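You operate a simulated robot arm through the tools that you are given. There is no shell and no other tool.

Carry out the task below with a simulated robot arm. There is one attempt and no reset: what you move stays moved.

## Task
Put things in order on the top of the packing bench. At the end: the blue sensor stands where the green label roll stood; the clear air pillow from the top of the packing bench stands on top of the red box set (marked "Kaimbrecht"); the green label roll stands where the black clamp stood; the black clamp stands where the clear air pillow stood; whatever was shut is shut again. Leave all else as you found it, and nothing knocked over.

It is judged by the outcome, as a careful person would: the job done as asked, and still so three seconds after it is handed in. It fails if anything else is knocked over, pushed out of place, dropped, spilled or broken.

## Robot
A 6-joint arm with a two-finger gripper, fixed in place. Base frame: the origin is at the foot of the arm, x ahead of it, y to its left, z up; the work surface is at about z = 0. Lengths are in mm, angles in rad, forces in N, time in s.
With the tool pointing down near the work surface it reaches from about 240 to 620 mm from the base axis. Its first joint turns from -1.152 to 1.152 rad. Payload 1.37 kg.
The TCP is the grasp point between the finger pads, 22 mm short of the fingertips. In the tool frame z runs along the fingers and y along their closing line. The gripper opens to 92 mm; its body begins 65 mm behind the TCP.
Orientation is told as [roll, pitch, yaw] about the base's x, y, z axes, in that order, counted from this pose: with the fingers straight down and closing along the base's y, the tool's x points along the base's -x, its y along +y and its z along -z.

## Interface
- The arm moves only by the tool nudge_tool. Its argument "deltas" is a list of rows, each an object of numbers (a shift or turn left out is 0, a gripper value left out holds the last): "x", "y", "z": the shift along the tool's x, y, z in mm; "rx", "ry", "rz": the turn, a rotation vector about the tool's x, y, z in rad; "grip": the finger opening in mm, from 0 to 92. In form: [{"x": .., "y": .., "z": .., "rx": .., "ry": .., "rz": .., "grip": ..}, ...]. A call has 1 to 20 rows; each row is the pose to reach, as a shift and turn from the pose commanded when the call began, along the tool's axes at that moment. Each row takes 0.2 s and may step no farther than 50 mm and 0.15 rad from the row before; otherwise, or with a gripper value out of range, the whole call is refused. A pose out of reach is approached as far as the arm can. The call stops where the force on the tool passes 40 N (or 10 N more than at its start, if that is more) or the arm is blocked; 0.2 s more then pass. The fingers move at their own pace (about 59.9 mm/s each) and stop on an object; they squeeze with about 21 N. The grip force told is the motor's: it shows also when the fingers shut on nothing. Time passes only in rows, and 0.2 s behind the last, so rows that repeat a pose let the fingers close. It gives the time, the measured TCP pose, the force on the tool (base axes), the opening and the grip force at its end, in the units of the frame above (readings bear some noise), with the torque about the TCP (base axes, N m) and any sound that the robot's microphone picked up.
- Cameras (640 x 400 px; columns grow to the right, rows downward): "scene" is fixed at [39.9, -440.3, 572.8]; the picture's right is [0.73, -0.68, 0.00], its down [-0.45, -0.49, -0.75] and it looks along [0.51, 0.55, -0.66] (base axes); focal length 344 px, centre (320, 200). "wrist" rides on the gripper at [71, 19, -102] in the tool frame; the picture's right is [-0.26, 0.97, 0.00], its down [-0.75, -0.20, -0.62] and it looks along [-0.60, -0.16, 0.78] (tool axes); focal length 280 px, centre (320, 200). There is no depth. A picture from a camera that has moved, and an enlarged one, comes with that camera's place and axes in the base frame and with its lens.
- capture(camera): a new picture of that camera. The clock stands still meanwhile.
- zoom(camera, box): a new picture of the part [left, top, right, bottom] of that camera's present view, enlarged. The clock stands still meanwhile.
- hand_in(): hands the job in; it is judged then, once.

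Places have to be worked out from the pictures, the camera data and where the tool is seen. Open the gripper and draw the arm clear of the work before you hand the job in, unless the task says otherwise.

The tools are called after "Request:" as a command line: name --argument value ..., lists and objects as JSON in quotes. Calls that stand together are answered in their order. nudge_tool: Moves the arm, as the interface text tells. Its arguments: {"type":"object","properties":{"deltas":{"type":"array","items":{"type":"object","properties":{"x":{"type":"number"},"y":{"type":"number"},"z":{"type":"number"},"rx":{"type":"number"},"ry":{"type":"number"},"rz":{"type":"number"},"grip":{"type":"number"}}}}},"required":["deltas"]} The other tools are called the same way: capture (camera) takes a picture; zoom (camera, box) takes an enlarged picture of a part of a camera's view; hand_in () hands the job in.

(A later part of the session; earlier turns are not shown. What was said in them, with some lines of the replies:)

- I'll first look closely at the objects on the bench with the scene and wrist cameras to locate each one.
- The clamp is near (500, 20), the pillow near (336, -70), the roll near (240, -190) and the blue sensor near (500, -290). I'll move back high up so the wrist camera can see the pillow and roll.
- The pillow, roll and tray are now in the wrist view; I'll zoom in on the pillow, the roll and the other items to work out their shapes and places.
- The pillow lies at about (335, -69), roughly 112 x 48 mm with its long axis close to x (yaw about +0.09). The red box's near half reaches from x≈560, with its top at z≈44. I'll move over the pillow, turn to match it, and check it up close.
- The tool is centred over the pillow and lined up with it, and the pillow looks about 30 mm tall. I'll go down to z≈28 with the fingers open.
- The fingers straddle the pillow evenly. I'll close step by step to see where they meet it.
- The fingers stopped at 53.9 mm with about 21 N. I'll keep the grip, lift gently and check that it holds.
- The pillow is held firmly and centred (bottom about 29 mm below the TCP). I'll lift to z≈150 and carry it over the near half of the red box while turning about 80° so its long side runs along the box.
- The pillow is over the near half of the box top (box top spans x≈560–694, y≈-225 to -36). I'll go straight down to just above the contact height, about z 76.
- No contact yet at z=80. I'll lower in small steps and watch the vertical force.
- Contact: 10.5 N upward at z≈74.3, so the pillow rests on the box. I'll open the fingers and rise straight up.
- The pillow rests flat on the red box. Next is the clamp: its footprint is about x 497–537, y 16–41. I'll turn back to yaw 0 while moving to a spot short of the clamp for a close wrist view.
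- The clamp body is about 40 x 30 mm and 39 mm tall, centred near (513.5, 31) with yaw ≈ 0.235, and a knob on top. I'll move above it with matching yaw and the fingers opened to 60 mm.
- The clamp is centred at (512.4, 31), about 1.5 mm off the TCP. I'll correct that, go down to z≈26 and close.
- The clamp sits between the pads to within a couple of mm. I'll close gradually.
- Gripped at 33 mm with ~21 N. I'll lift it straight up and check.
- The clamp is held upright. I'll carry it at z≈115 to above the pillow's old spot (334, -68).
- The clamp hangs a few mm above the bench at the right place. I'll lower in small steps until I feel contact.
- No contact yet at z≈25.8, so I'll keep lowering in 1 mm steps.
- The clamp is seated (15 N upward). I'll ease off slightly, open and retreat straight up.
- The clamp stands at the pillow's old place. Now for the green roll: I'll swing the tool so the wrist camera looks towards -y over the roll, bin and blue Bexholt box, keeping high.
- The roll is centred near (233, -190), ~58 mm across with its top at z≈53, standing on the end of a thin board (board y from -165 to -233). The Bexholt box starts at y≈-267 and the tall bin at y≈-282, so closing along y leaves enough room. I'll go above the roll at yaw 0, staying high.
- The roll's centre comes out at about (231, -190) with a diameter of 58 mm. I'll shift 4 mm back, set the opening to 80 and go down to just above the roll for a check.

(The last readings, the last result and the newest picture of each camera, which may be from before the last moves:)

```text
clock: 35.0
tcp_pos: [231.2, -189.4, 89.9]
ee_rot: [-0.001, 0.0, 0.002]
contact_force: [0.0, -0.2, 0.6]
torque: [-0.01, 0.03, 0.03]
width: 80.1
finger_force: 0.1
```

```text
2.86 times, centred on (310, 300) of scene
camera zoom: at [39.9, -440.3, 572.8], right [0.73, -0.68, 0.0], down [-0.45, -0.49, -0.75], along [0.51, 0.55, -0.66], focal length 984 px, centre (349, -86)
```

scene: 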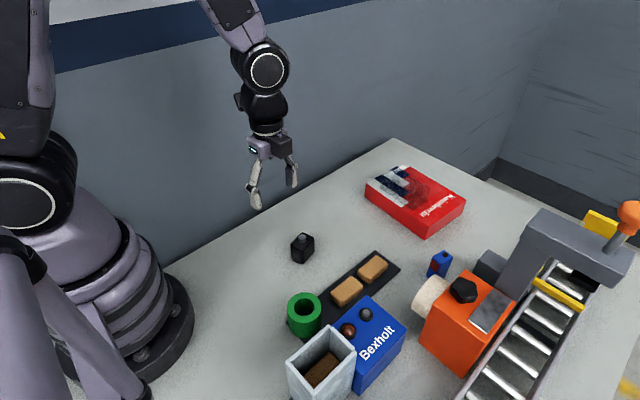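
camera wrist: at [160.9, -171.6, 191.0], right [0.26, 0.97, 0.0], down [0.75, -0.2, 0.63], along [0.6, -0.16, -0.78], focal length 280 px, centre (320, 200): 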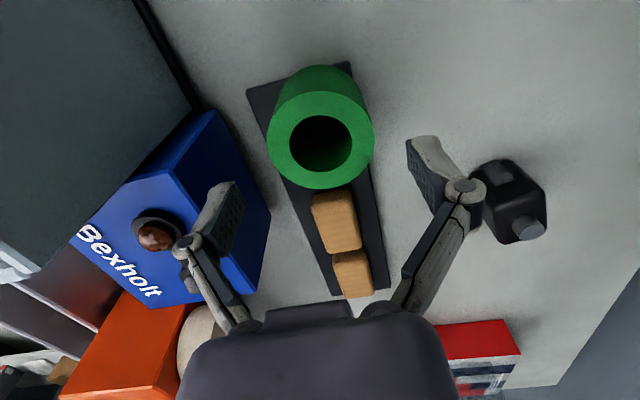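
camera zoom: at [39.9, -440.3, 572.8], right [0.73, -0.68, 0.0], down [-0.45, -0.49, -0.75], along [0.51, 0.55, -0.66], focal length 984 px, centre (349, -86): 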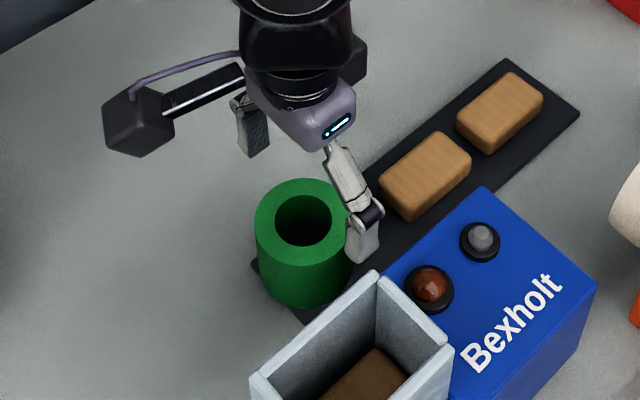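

Roll is centred between the fingers (y within 1 mm). The left finger has about 15 mm of room to the Bexholt box. I'll descend to z≈33.

Request:
nudge_tool --deltas '[{"z": 20, "x": 1}, {"z": 38, "x": 1}, {"z": 50, "x": 1}, {"z": 56, "x": 1}, {"z": 56, "x": 1}]'

Request:
capture --camera "wrist"

Request:
zoom --camera "scene" --box '[220, 230, 400, 370]'

```text
clock: 36.2
tcp_pos: [228.4, -190.0, 34.3]
ee_rot: [0.0, -0.001, 0.003]
contact_force: [0.1, -0.5, -0.2]
torque: [0.01, 0.02, -0.02]
width: 80.0
finger_force: 0.1
```

```text
taken
camera wrist: at [158.4, -170.1, 135.3], right [0.26, 0.97, 0.0], down [0.75, -0.2, 0.62], along [0.6, -0.16, -0.78], focal length 280 px, centre (320, 200)
```

wrist: 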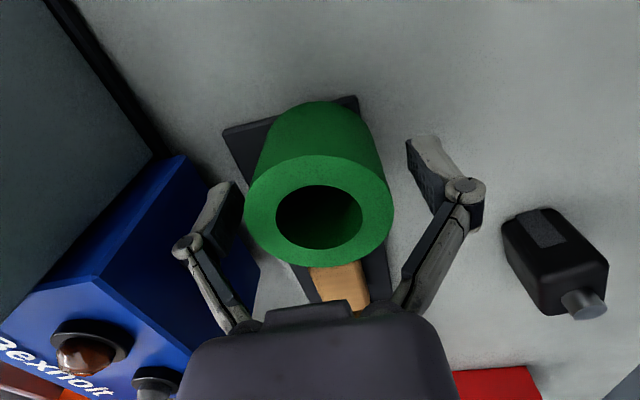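

```text
2.86 times, centred on (310, 300) of scene
camera zoom: at [39.9, -440.3, 572.8], right [0.73, -0.68, 0.0], down [-0.45, -0.49, -0.75], along [0.51, 0.55, -0.66], focal length 984 px, centre (349, -86)
```

zoom: 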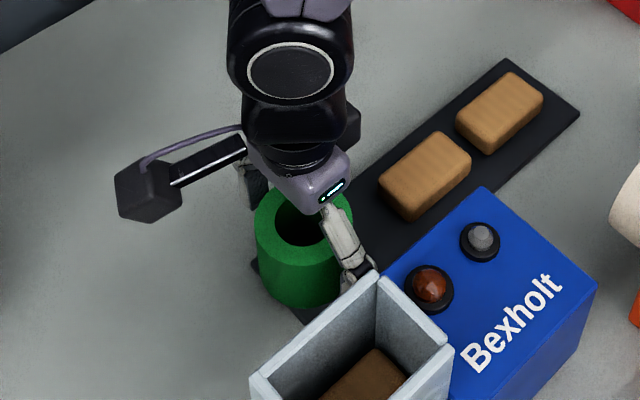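

The roll is between the pads. I'll close on it gradually.

Request:
nudge_tool --deltas '[{"grip": 68}, {"grip": 60}, {"grip": 54}, {"grip": 48}, {"grip": 48}]'

Request:
nudge_tool --deltas '[{"z": -3}, {"z": -12}, {"z": -30}, {"z": -60}, {"z": -60}]'

Request:
capture --camera "wrist"

Request:
zoom --camera "scene" --box '[220, 230, 400, 370]'

```text
clock: 37.4
tcp_pos: [228.9, -189.9, 34.4]
ee_rot: [0.001, 0.0, 0.004]
contact_force: [0.3, 0.3, 5.6]
torque: [-0.06, 0.02, 0.06]
width: 57.3
finger_force: 20.9
```

```text
clock: 38.6
tcp_pos: [229.5, -189.6, 93.1]
ee_rot: [0.0, 0.0, 0.004]
contact_force: [0.1, 0.0, -1.2]
torque: [0.04, 0.0, 0.02]
width: 57.3
finger_force: 20.8
```

```text
taken
camera wrist: at [157.9, -169.7, 195.0], right [0.26, 0.97, 0.0], down [0.75, -0.2, 0.62], along [0.6, -0.16, -0.78], focal length 280 px, centre (320, 200)
```

wrist: 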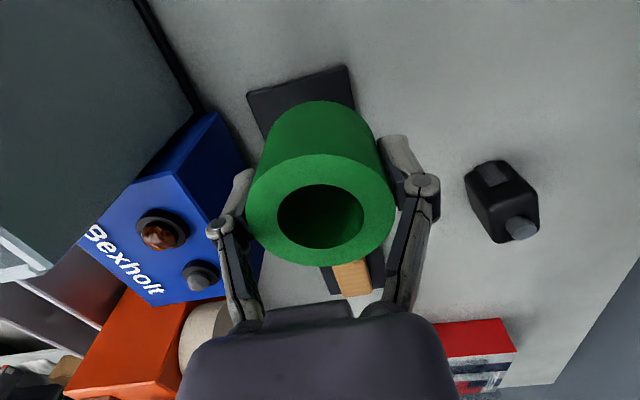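

```text
2.86 times, centred on (310, 300) of scene
camera zoom: at [39.9, -440.3, 572.8], right [0.73, -0.68, 0.0], down [-0.45, -0.49, -0.75], along [0.51, 0.55, -0.66], focal length 984 px, centre (349, -86)
```

zoom: 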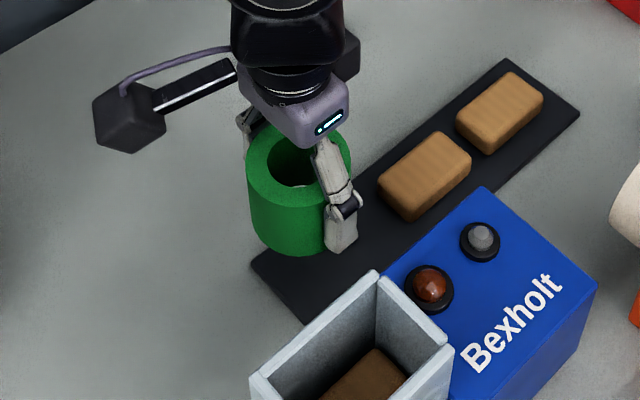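

The roll is held (57 mm, 21 N) and lifted cleanly off the board; it stood at TCP (≈229, -190) with z 34. I'll raise it to z≈150 and carry it to the clamp's old spot (513, 31).

Request:
nudge_tool --deltas '[{"z": -30}, {"z": -58}, {"x": -36, "y": 27.5, "z": -58}, {"x": -72, "y": 55, "z": -58}, {"x": -107, "y": 82.5, "z": -58}, {"x": -143, "y": 110, "z": -58}, {"x": -179, "y": 137.5, "z": -58}, {"x": -215, "y": 165, "z": -58}, {"x": -250, "y": 192.5, "z": -58}, {"x": -286, "y": 220, "z": -58}, {"x": -286, "y": 220, "z": -58}, {"x": -286, "y": 220, "z": -58}]'

Request:
capture --camera "scene"

Request:
capture --camera "wrist"

```text
clock: 41.2
tcp_pos: [514.6, 32.3, 155.5]
ee_rot: [0.001, 0.001, 0.003]
contact_force: [-0.5, 0.4, 0.5]
torque: [0.03, -0.02, 0.05]
width: 57.1
finger_force: 21.1
```

```text
taken
```

scene: 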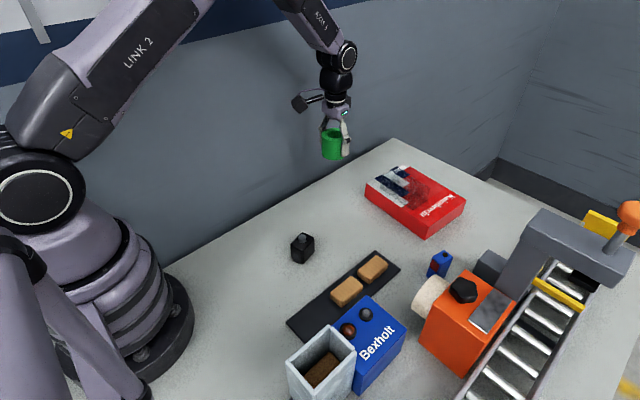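

```text
taken
camera wrist: at [443.5, 51.2, 254.8], right [0.26, 0.97, 0.0], down [0.75, -0.2, 0.62], along [0.6, -0.16, -0.78], focal length 280 px, centre (320, 200)
```

wrist: 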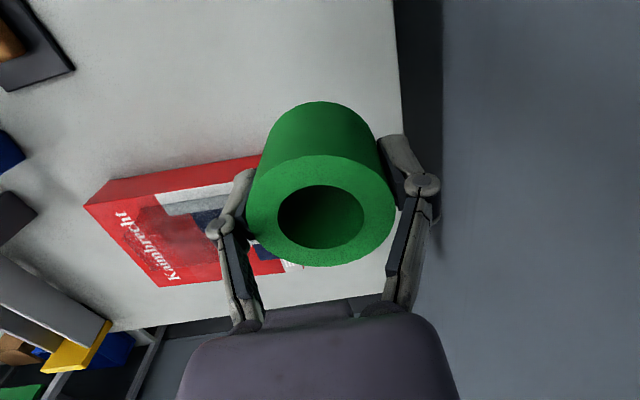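

Positioned over the clamp's old spot. I'll lower to z≈35, then feel for the bench.

Request:
nudge_tool --deltas '[{"y": -0.8, "z": 40}, {"y": -0.8, "z": 80}, {"y": -0.8, "z": 108}, {"y": -0.8, "z": 120}, {"y": -0.8, "z": 120}]'

Request:
nudge_tool --deltas '[{"z": 2}, {"z": 2}]'

Request:
zoom --camera "scene" --box '[270, 110, 420, 230]'

```text
clock: 42.4
tcp_pos: [514.9, 32.1, 33.5]
ee_rot: [-0.001, 0.001, 0.004]
contact_force: [-0.2, 0.2, -1.0]
torque: [0.03, 0.02, 0.01]
width: 57.2
finger_force: 21.0
```

```text
clock: 43.0
tcp_pos: [514.8, 30.4, 30.4]
ee_rot: [0.001, 0.0, 0.002]
contact_force: [-0.2, -0.3, -0.8]
torque: [-0.01, -0.01, 0.02]
width: 57.2
finger_force: 20.5
```

```text
3.33 times, centred on (345, 170) of scene
camera zoom: at [39.9, -440.3, 572.8], right [0.73, -0.68, 0.0], down [-0.45, -0.49, -0.75], along [0.51, 0.55, -0.66], focal length 1148 px, centre (237, 300)
```

zoom: 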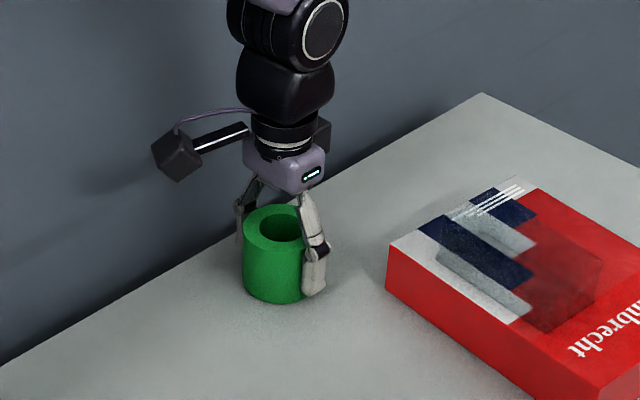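

Still no contact at z≈31. I'll continue in 1 mm steps.

Request:
nudge_tool --deltas '[{"z": 1}, {"z": 1}]'

Request:
nudge_tool --deltas '[{"z": 1}, {"z": 1}]'

```text
clock: 43.6
tcp_pos: [513.9, 31.4, 30.3]
ee_rot: [0.0, 0.001, 0.004]
contact_force: [0.0, 1.0, -1.2]
torque: [-0.04, 0.03, -0.01]
width: 57.1
finger_force: 20.9
```

```text
clock: 44.2
tcp_pos: [515.1, 30.6, 27.8]
ee_rot: [0.0, -0.001, 0.004]
contact_force: [-1.2, -0.2, 3.9]
torque: [-0.09, 0.02, -0.03]
width: 57.4
finger_force: 20.6
```

Request:
nudge_tool --deltas '[{"z": 0.7}, {"z": 0.7}]'

```text
clock: 44.8
tcp_pos: [515.1, 29.7, 29.1]
ee_rot: [0.001, -0.002, 0.003]
contact_force: [-4.7, 0.4, 12.8]
torque: [0.02, 0.19, 0.05]
width: 57.1
finger_force: 21.4
```

The roll is on the bench (12.8 N upward at z≈28.5). I'll ease off a touch, open to 72 mm and rise straight up.

Request:
nudge_tool --deltas '[{"z": -0.7}, {"z": -0.7, "grip": 60}, {"z": -0.7, "grip": 66}, {"z": -0.7, "grip": 72}, {"z": -0.7, "grip": 72}]'

Request:
nudge_tool --deltas '[{"z": -15}, {"z": -40}, {"z": -80}, {"z": -120}, {"z": -160}, {"z": -160}]'

Request:
capture --camera "scene"

Request:
capture --camera "wrist"

```text
clock: 46.0
tcp_pos: [513.7, 30.4, 28.0]
ee_rot: [-0.001, 0.0, 0.003]
contact_force: [-0.1, 0.0, 0.5]
torque: [-0.02, -0.02, 0.0]
width: 71.9
finger_force: 0.1
```

```text
clock: 47.4
tcp_pos: [514.1, 30.5, 186.8]
ee_rot: [-0.001, 0.0, 0.003]
contact_force: [0.2, 1.0, 0.4]
torque: [0.0, 0.03, 0.01]
width: 72.0
finger_force: 0.1
```

```text
taken
```

scene: 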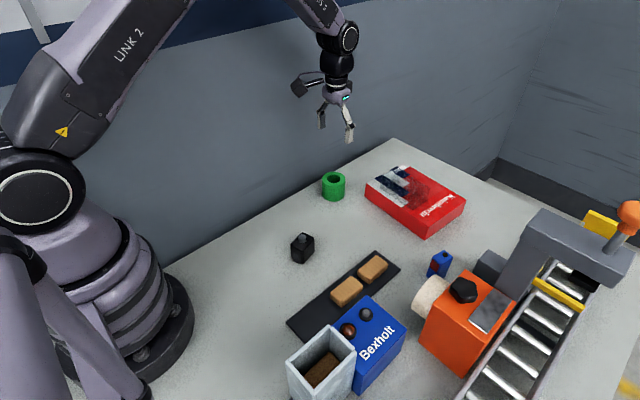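

```text
taken
camera wrist: at [443.0, 49.8, 288.9], right [0.26, 0.97, 0.0], down [0.75, -0.2, 0.62], along [0.6, -0.16, -0.78], focal length 280 px, centre (320, 200)
```

wrist: 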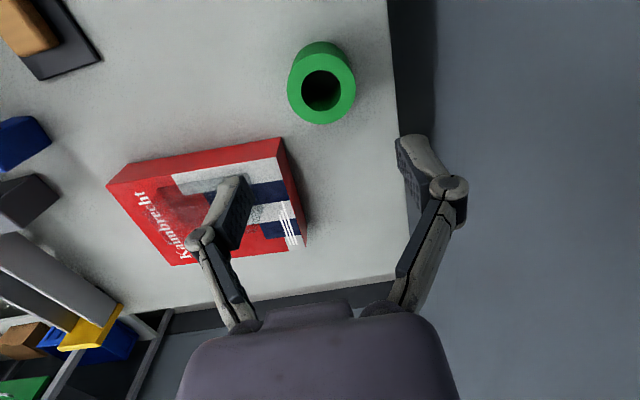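

The roll stands upright at the clamp's old place. Next I'll go to a viewing spot short of the blue sensor at about (430, -250, 220).

Request:
nudge_tool --deltas '[{"z": -33}, {"x": 12, "y": -40, "z": -33}, {"x": 24, "y": -80, "z": -33}, {"x": 36, "y": -120, "z": -33}, {"x": 48, "y": -160, "z": -33}, {"x": 60, "y": -200, "z": -33}, {"x": 72, "y": -240, "z": -33}, {"x": 84, "y": -280, "z": -33}, {"x": 84, "y": -280, "z": -33}]'

Request:
capture --camera "wrist"

Request:
zoom --camera "wrist" --box '[200, 60, 420, 230]'

Request:
zoom --camera "scene" --box '[390, 220, 550, 340]'

```text
clock: 49.4
tcp_pos: [431.8, -251.3, 217.9]
ee_rot: [0.0, 0.001, 0.002]
contact_force: [0.5, 0.6, -0.7]
torque: [-0.05, -0.02, -0.02]
width: 71.9
finger_force: 0.1
```

```text
taken
camera wrist: at [360.7, -232.1, 319.0], right [0.26, 0.97, 0.0], down [0.75, -0.2, 0.63], along [0.6, -0.16, -0.78], focal length 280 px, centre (320, 200)
```

wrist: 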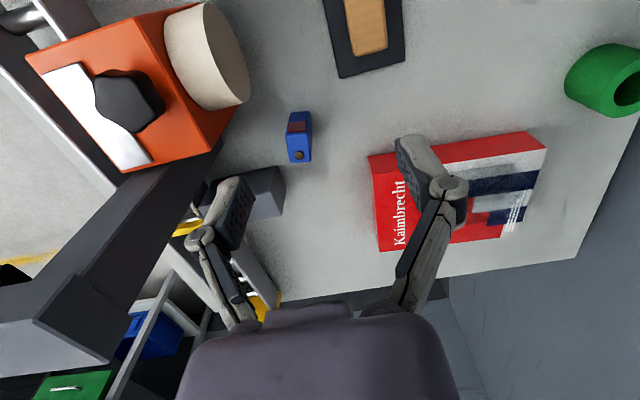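

```text
2.35 times, centred on (310, 145) of wrist
camera zoom: at [360.7, -232.1, 319.0], right [0.26, 0.97, 0.0], down [0.75, -0.2, 0.63], along [0.6, -0.16, -0.78], focal length 660 px, centre (344, 329)
```

zoom: 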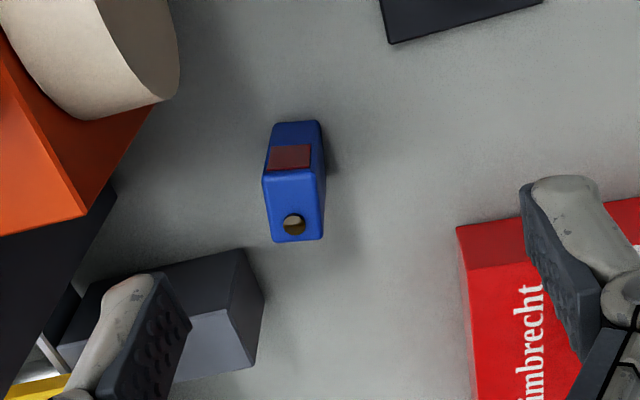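

```text
3.33 times, centred on (470, 280) of scene
camera zoom: at [39.9, -440.4, 572.8], right [0.73, -0.68, 0.0], down [-0.45, -0.49, -0.75], along [0.51, 0.55, -0.66], focal length 1148 px, centre (-180, -67)
```

zoom: 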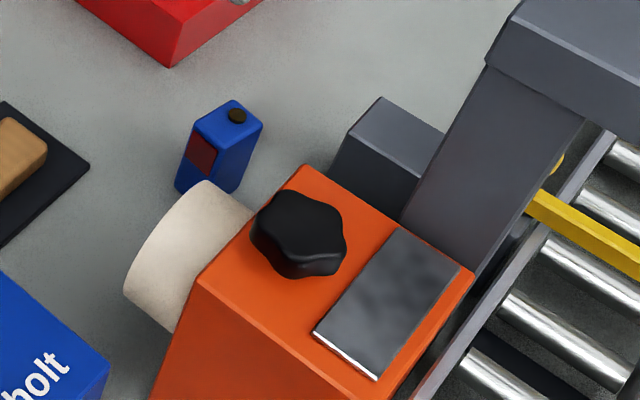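

The sensor is about 32 x 25 x 56 mm at roughly (493, -290), yaw ≈ -0.2. The orange box ends at x≈445 (y<-347), the grey block starts at (538, -338), and the gantry column is at y<-390, so closing along y with about 54 mm opening fits. I'll move above it.

Request:
nudge_tool --deltas '[{"x": -20, "y": -13, "rz": 0.07, "grip": 54}, {"x": -41, "y": -26, "rz": 0.14}, {"x": -61, "y": -39, "rz": 0.2}, {"x": -61, "y": -39, "z": 45, "rz": 0.2}, {"x": -61, "y": -39, "z": 90, "rz": 0.2}, {"x": -61, "y": -39, "z": 98, "rz": 0.2}, {"x": -61, "y": -39, "z": 98, "rz": 0.2}]'

Request:
capture --camera "wrist"

Request:
zoom --camera "scene" --box '[360, 180, 560, 330]'

```text
clock: 51.0
tcp_pos: [492.6, -291.4, 123.3]
ee_rot: [-0.002, -0.001, -0.197]
contact_force: [0.1, 0.6, 0.0]
torque: [0.02, 0.0, 0.01]
width: 54.0
finger_force: 0.0
```

```text
taken
camera wrist: at [427.4, -257.0, 224.5], right [0.45, 0.9, 0.0], down [0.7, -0.35, 0.63], along [0.56, -0.28, -0.78], focal length 280 px, centre (320, 200)
```

wrist: 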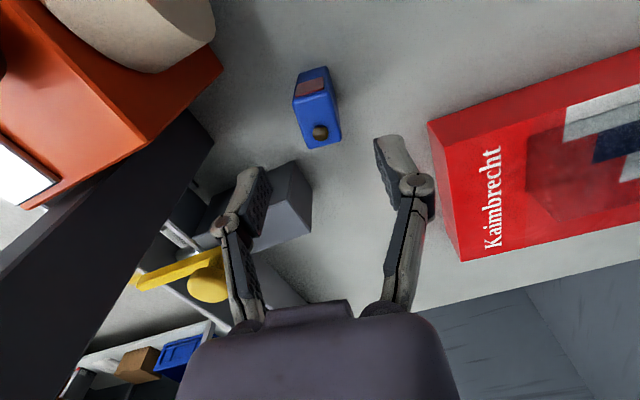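

```text
2.67 times, centred on (460, 255) of scene
camera zoom: at [39.9, -440.3, 572.8], right [0.73, -0.68, 0.0], down [-0.45, -0.49, -0.75], along [0.51, 0.55, -0.66], focal length 918 px, centre (-53, 53)
```

zoom: 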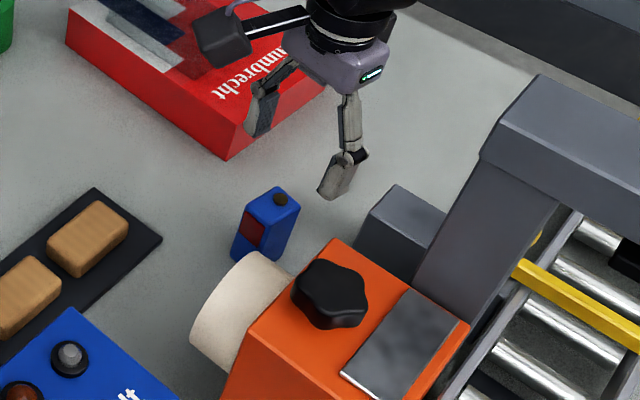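

Request:
zoom --camera "wrist" --box '[260, 40, 380, 170]'

```text
3.08 times, centred on (320, 105) of wrist
camera zoom: at [427.4, -257.0, 224.5], right [0.45, 0.9, 0.0], down [0.7, -0.35, 0.63], along [0.56, -0.28, -0.78], focal length 863 px, centre (320, 492)
```

zoom: 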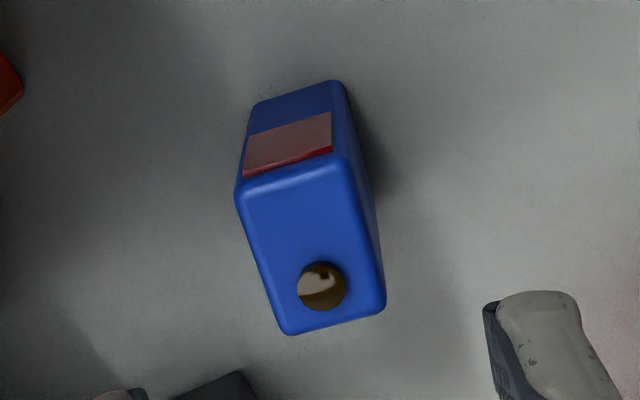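

Sensor centre is (491.7, -290), yaw -0.19, so only about 1 mm to correct. I'll descend to z≈32 around it.

Request:
nudge_tool --deltas '[{"x": 1.2, "y": 1.2, "z": 30}, {"x": 1.2, "y": 1.2, "z": 55}, {"x": 1.2, "y": 1.2, "z": 75}, {"x": 1.2, "y": 1.2, "z": 90}, {"x": 1.2, "y": 1.2, "z": 90}]'

Request:
capture --camera "wrist"

Request:
zoom --camera "scene" --box '[360, 180, 560, 330]'

```text
clock: 52.2
tcp_pos: [491.0, -288.1, 33.3]
ee_rot: [0.001, 0.001, -0.198]
contact_force: [0.5, 0.8, 0.5]
torque: [-0.01, 0.01, 0.01]
width: 54.3
finger_force: 0.0
```

```text
taken
camera wrist: at [425.9, -255.9, 134.3], right [0.45, 0.9, 0.0], down [0.7, -0.35, 0.63], along [0.56, -0.28, -0.78], focal length 280 px, centre (320, 200)
```

wrist: 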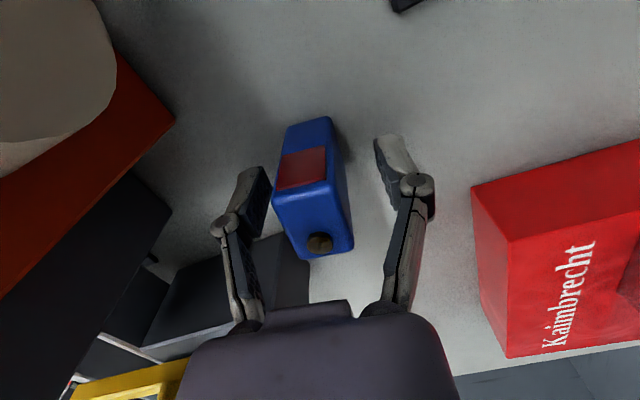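

```text
2.67 times, centred on (460, 255) of scene
camera zoom: at [39.9, -440.3, 572.8], right [0.73, -0.68, 0.0], down [-0.45, -0.49, -0.75], along [0.51, 0.55, -0.66], focal length 918 px, centre (-53, 53)
```

zoom: 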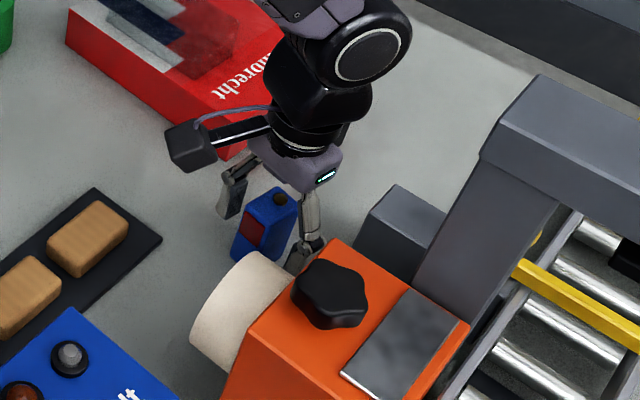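

The sensor sits about 2 mm to the -y side of centre; I'll nudge by 2 mm and close gradually.

Request:
nudge_tool --deltas '[{"y": -2}, {"y": -2, "grip": 42}, {"y": -2, "grip": 32}, {"y": -2, "grip": 26}, {"y": -2, "grip": 18}, {"y": -2, "grip": 14}, {"y": -2, "grip": 14}]'

Request:
nudge_tool --deltas '[{"z": -3}, {"z": -12}, {"z": -30}, {"z": -60}, {"z": -60}]'

Request:
capture --camera "wrist"

Request:
zoom --camera "scene" --box '[360, 180, 560, 330]'

```text
clock: 53.8
tcp_pos: [491.4, -290.7, 34.1]
ee_rot: [0.001, -0.001, -0.199]
contact_force: [-0.8, -0.9, 0.3]
torque: [0.03, 0.01, 0.03]
width: 23.1
finger_force: 21.2
```

```text
clock: 55.0
tcp_pos: [491.0, -290.1, 95.9]
ee_rot: [-0.001, -0.001, -0.198]
contact_force: [0.4, 0.4, -1.2]
torque: [0.01, 0.01, 0.02]
width: 22.9
finger_force: 21.0
```

```text
taken
camera wrist: at [426.6, -257.3, 196.5], right [0.45, 0.9, 0.0], down [0.7, -0.35, 0.62], along [0.56, -0.28, -0.78], focal length 280 px, centre (320, 200)
```

wrist: 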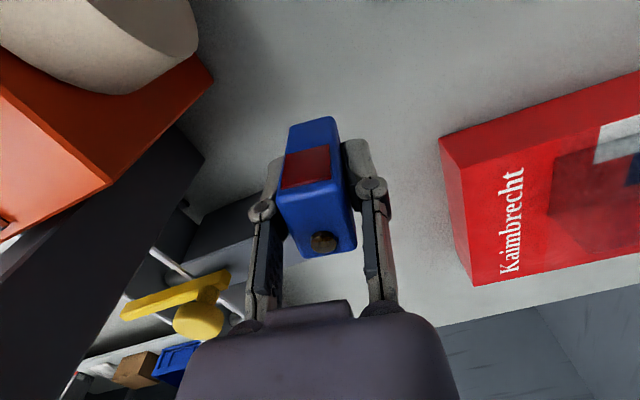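

```text
2.67 times, centred on (460, 255) of scene
camera zoom: at [39.9, -440.3, 572.8], right [0.73, -0.68, 0.0], down [-0.45, -0.49, -0.75], along [0.51, 0.55, -0.66], focal length 918 px, centre (-53, 53)
```

zoom: 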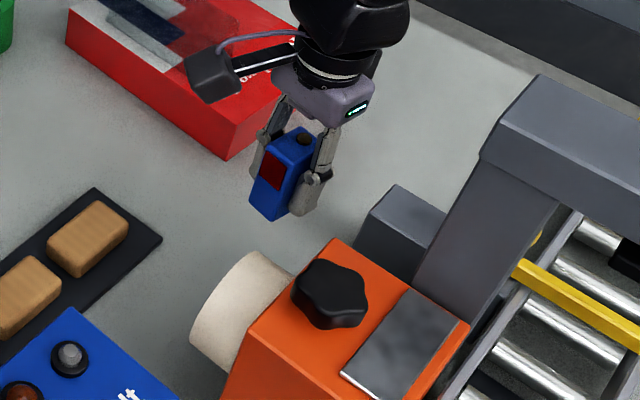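

The sensor is held upright (23 mm, 21 N). I'll raise it to z≈170 and carry it to above the roll's old spot on the board, (230, -190).

Request:
nudge_tool --deltas '[{"z": -40}, {"z": -75}, {"x": 39.4, "y": 6.7, "z": -75}, {"x": 78.7, "y": 13.3, "z": -75}, {"x": 118.1, "y": 20, "z": -75}, {"x": 157.5, "y": 26.7, "z": -75}, {"x": 196.9, "y": 33.4, "z": -75}, {"x": 236.2, "y": 40, "z": -75}, {"x": 275.6, "y": 46.7, "z": -75}, {"x": 275.6, "y": 46.7, "z": -75}, {"x": 275.6, "y": 46.7, "z": -75}]'

Request:
capture --camera "wrist"

Request:
capture --camera "scene"

```text
clock: 57.4
tcp_pos: [229.7, -188.8, 171.1]
ee_rot: [0.001, 0.0, -0.199]
contact_force: [0.0, -0.6, -0.2]
torque: [0.01, 0.01, 0.04]
width: 23.1
finger_force: 21.1
```

```text
taken
camera wrist: at [164.3, -156.3, 271.0], right [0.45, 0.9, 0.0], down [0.7, -0.35, 0.63], along [0.56, -0.28, -0.78], focal length 280 px, centre (320, 200)
```

wrist: 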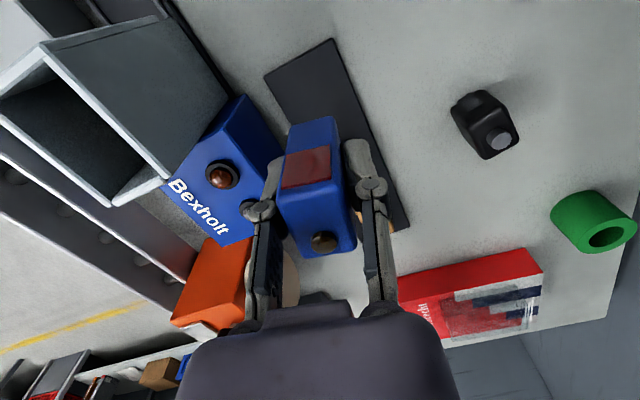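

```text
taken
```

scene: 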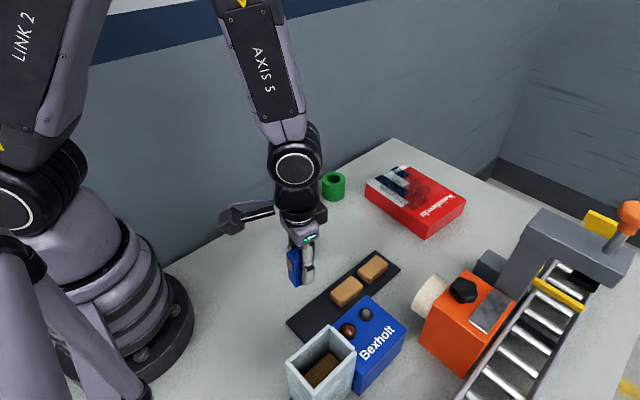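

The sensor is above the empty end of the board. I'll descend to z≈46, leaving a few mm before it should touch the board.

Request:
nudge_tool --deltas '[{"y": -1, "z": 40}, {"y": -1, "z": 80}, {"y": -1, "z": 110}, {"y": -1, "z": 125}, {"y": -1, "z": 125}]'

Request:
zoom --camera "scene" --box '[220, 230, 400, 370]'

Request:
capture --camera "wrist"

```text
clock: 58.6
tcp_pos: [228.8, -190.8, 42.9]
ee_rot: [0.001, 0.001, -0.196]
contact_force: [0.4, 0.1, 0.0]
torque: [-0.02, -0.02, -0.02]
width: 23.1
finger_force: 20.5
```

```text
2.86 times, centred on (310, 300) of scene
camera zoom: at [39.9, -440.3, 572.8], right [0.73, -0.68, 0.0], down [-0.45, -0.49, -0.75], along [0.51, 0.55, -0.66], focal length 984 px, centre (349, -86)
```

zoom: 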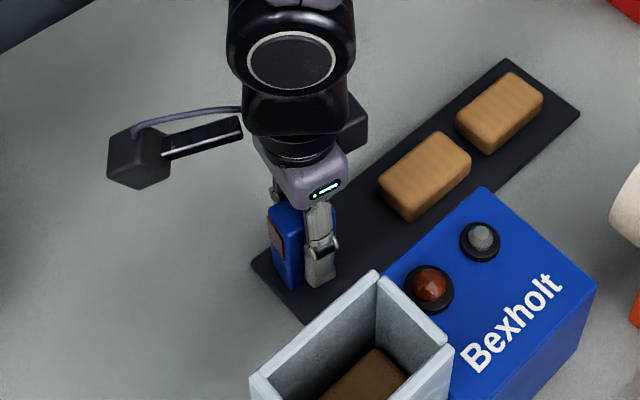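

```text
taken
camera wrist: at [163.3, -158.1, 144.0], right [0.45, 0.9, 0.0], down [0.7, -0.35, 0.63], along [0.56, -0.28, -0.78], focal length 280 px, centre (320, 200)
```

wrist: 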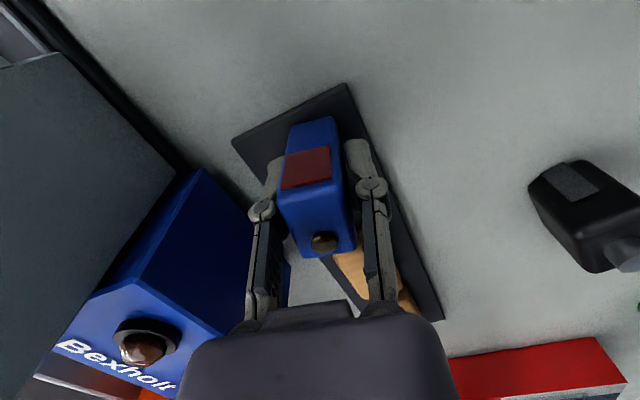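

The sensor's base lies fully over the board. I'll lower in small steps until it touches.

Request:
nudge_tool --deltas '[{"z": 2}, {"z": 3}, {"z": 3}]'

Request:
nudge_tool --deltas '[{"z": 1}, {"z": 1}]'

```text
clock: 59.4
tcp_pos: [229.0, -190.7, 39.2]
ee_rot: [0.001, -0.001, -0.198]
contact_force: [-0.2, -0.2, -1.0]
torque: [-0.01, -0.01, 0.03]
width: 23.1
finger_force: 20.6
```

```text
clock: 60.0
tcp_pos: [229.4, -191.2, 38.8]
ee_rot: [0.0, 0.001, -0.197]
contact_force: [-5.1, -2.8, 14.6]
torque: [-0.06, 0.12, -0.01]
width: 23.2
finger_force: 21.4
```

Contact: 14.6 N upward at z≈38.8, so the sensor stands on the board. I'll ease off 1 mm, open to 50 and rise straight up.

Request:
nudge_tool --deltas '[{"z": -0.8}, {"z": -0.8, "grip": 27}, {"z": -0.8, "grip": 36}, {"z": -0.8, "grip": 50}, {"z": -0.8, "grip": 50}]'

Request:
nudge_tool --deltas '[{"z": -15}, {"z": -40}, {"z": -80}, {"z": -120}, {"z": -150}, {"z": -150}]'

Request:
capture --camera "scene"

Request:
capture --camera "wrist"

```text
clock: 61.2
tcp_pos: [230.8, -190.4, 39.1]
ee_rot: [-0.002, 0.0, -0.199]
contact_force: [0.0, 0.3, -0.6]
torque: [0.02, 0.03, 0.02]
width: 50.0
finger_force: 0.0
```

```text
clock: 62.6
tcp_pos: [231.6, -190.2, 190.7]
ee_rot: [-0.001, 0.001, -0.198]
contact_force: [-0.7, -0.1, 0.9]
torque: [0.04, 0.0, 0.01]
width: 49.9
finger_force: 0.1
```

```text
taken
```

scene: 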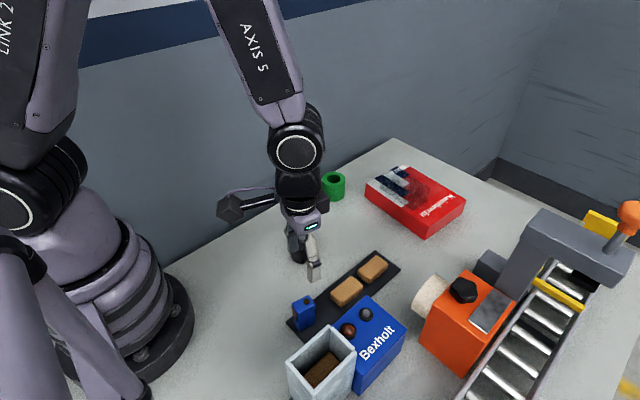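

```text
taken
camera wrist: at [165.8, -158.2, 291.2], right [0.45, 0.9, 0.0], down [0.7, -0.35, 0.62], along [0.56, -0.28, -0.78], focal length 280 px, centre (320, 200)
```

wrist: 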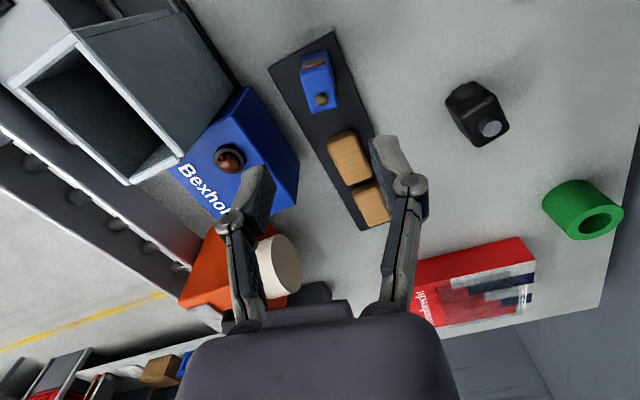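

All four items are in place. I'll draw the arm up and back to near its starting pose, then check everything in the pictures.

Request:
nudge_tool --deltas '[{"z": -45}, {"z": -90}, {"z": -119}, {"x": -29, "y": 29, "z": -119, "rz": 0}, {"x": -58, "y": 57, "z": -119, "rz": -0.05}, {"x": -87, "y": 86, "z": -119, "rz": -0.1}, {"x": -115, "y": 114, "z": -119, "rz": -0.15}, {"x": -144, "y": 143, "z": -119, "rz": -0.198, "grip": 90}, {"x": -144, "y": 143, "z": -119, "rz": -0.198, "grip": 90}, {"x": -144, "y": 143, "z": -119, "rz": -0.198, "grip": 90}]'

Request:
capture --camera "scene"

Request:
zoom --camera "scene" --box '[260, 140, 480, 280]'

Request:
zoom --camera "scene" --box '[260, 240, 480, 390]'

Request:
capture --camera "wrist"

```text
clock: 64.8
tcp_pos: [399.5, -79.1, 309.5]
ee_rot: [-0.001, 0.0, 0.001]
contact_force: [0.5, -0.1, 0.2]
torque: [-0.01, 0.01, 0.01]
width: 89.9
finger_force: 0.0
```

```text
taken
```

scene: 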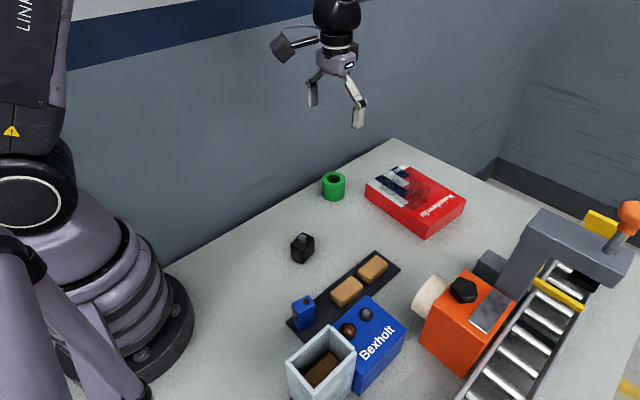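

```text
2.86 times, centred on (370, 210) of scene
camera zoom: at [40.0, -440.3, 572.8], right [0.73, -0.68, 0.0], down [-0.45, -0.49, -0.75], along [0.51, 0.55, -0.66], focal length 984 px, centre (177, 171)
```

zoom: 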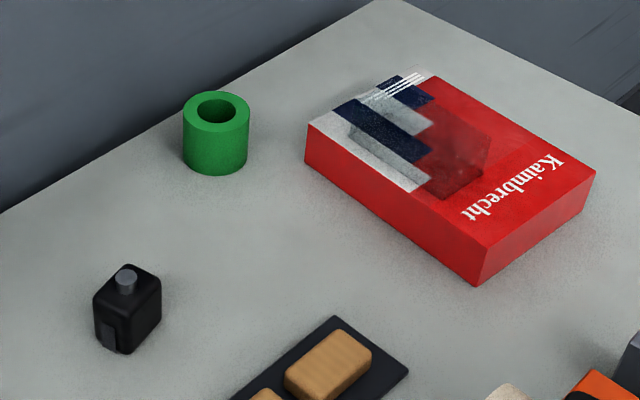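

```text
2.67 times, centred on (370, 315) of scene
camera zoom: at [40.0, -440.3, 572.8], right [0.73, -0.68, 0.0], down [-0.45, -0.49, -0.75], along [0.51, 0.55, -0.66], focal length 918 px, centre (187, -107)
```

zoom: 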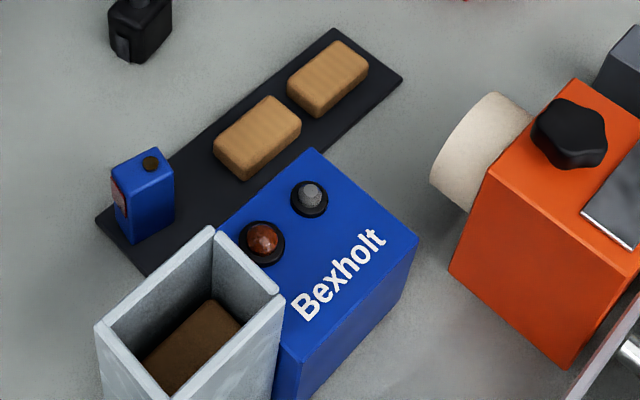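

```text
taken
camera wrist: at [329.3, -59.1, 410.7], right [0.26, 0.97, 0.0], down [0.75, -0.2, 0.62], along [0.6, -0.16, -0.78], focal length 280 px, centre (320, 200)
```

wrist: 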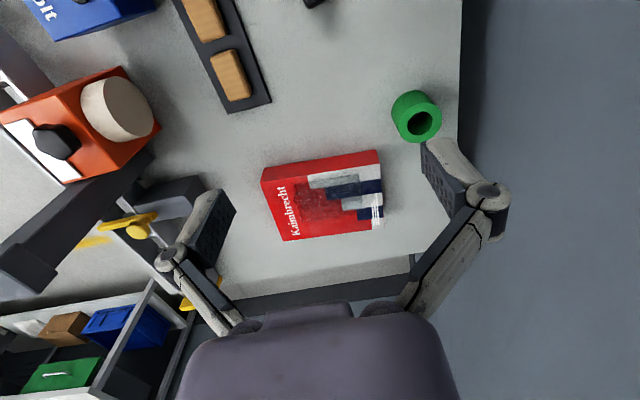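

The final pictures show the blue sensor upright on the board where the roll stood and the roll where the clamp stood. The clamp stands where the pillow lay, and the pillow lies flat on the red Kaimbrecht box. Everything else looks unmoved, nothing was opened, and the arm is clear with the gripper open, so I'm handing in.

Request:
hand_in

```text
The job is handed in.
```

The job is handed in, and all four items are where you asked, judging by the final pictures:

- **Blue sensor:** it stands upright on the end of the dark board, where the green label roll stood. I took this to be the small blue unit with the red window, not the larger blue "Bexholt" box.
- **Clear air pillow:** it lies flat on top of the red "Kaimbrecht" box, towards the near side. The arm could not reach the centre of the box. I turned the pillow about 80° so it runs along the box.
- **Green label roll:** it stands where the black clamp stood.
- **Black clamp:** it stands where the air pillow was.

Nothing was opened, so nothing needed shutting. The pictures show nothing knocked over and nothing else moved. I drew the arm clear with the gripper open before handing in.
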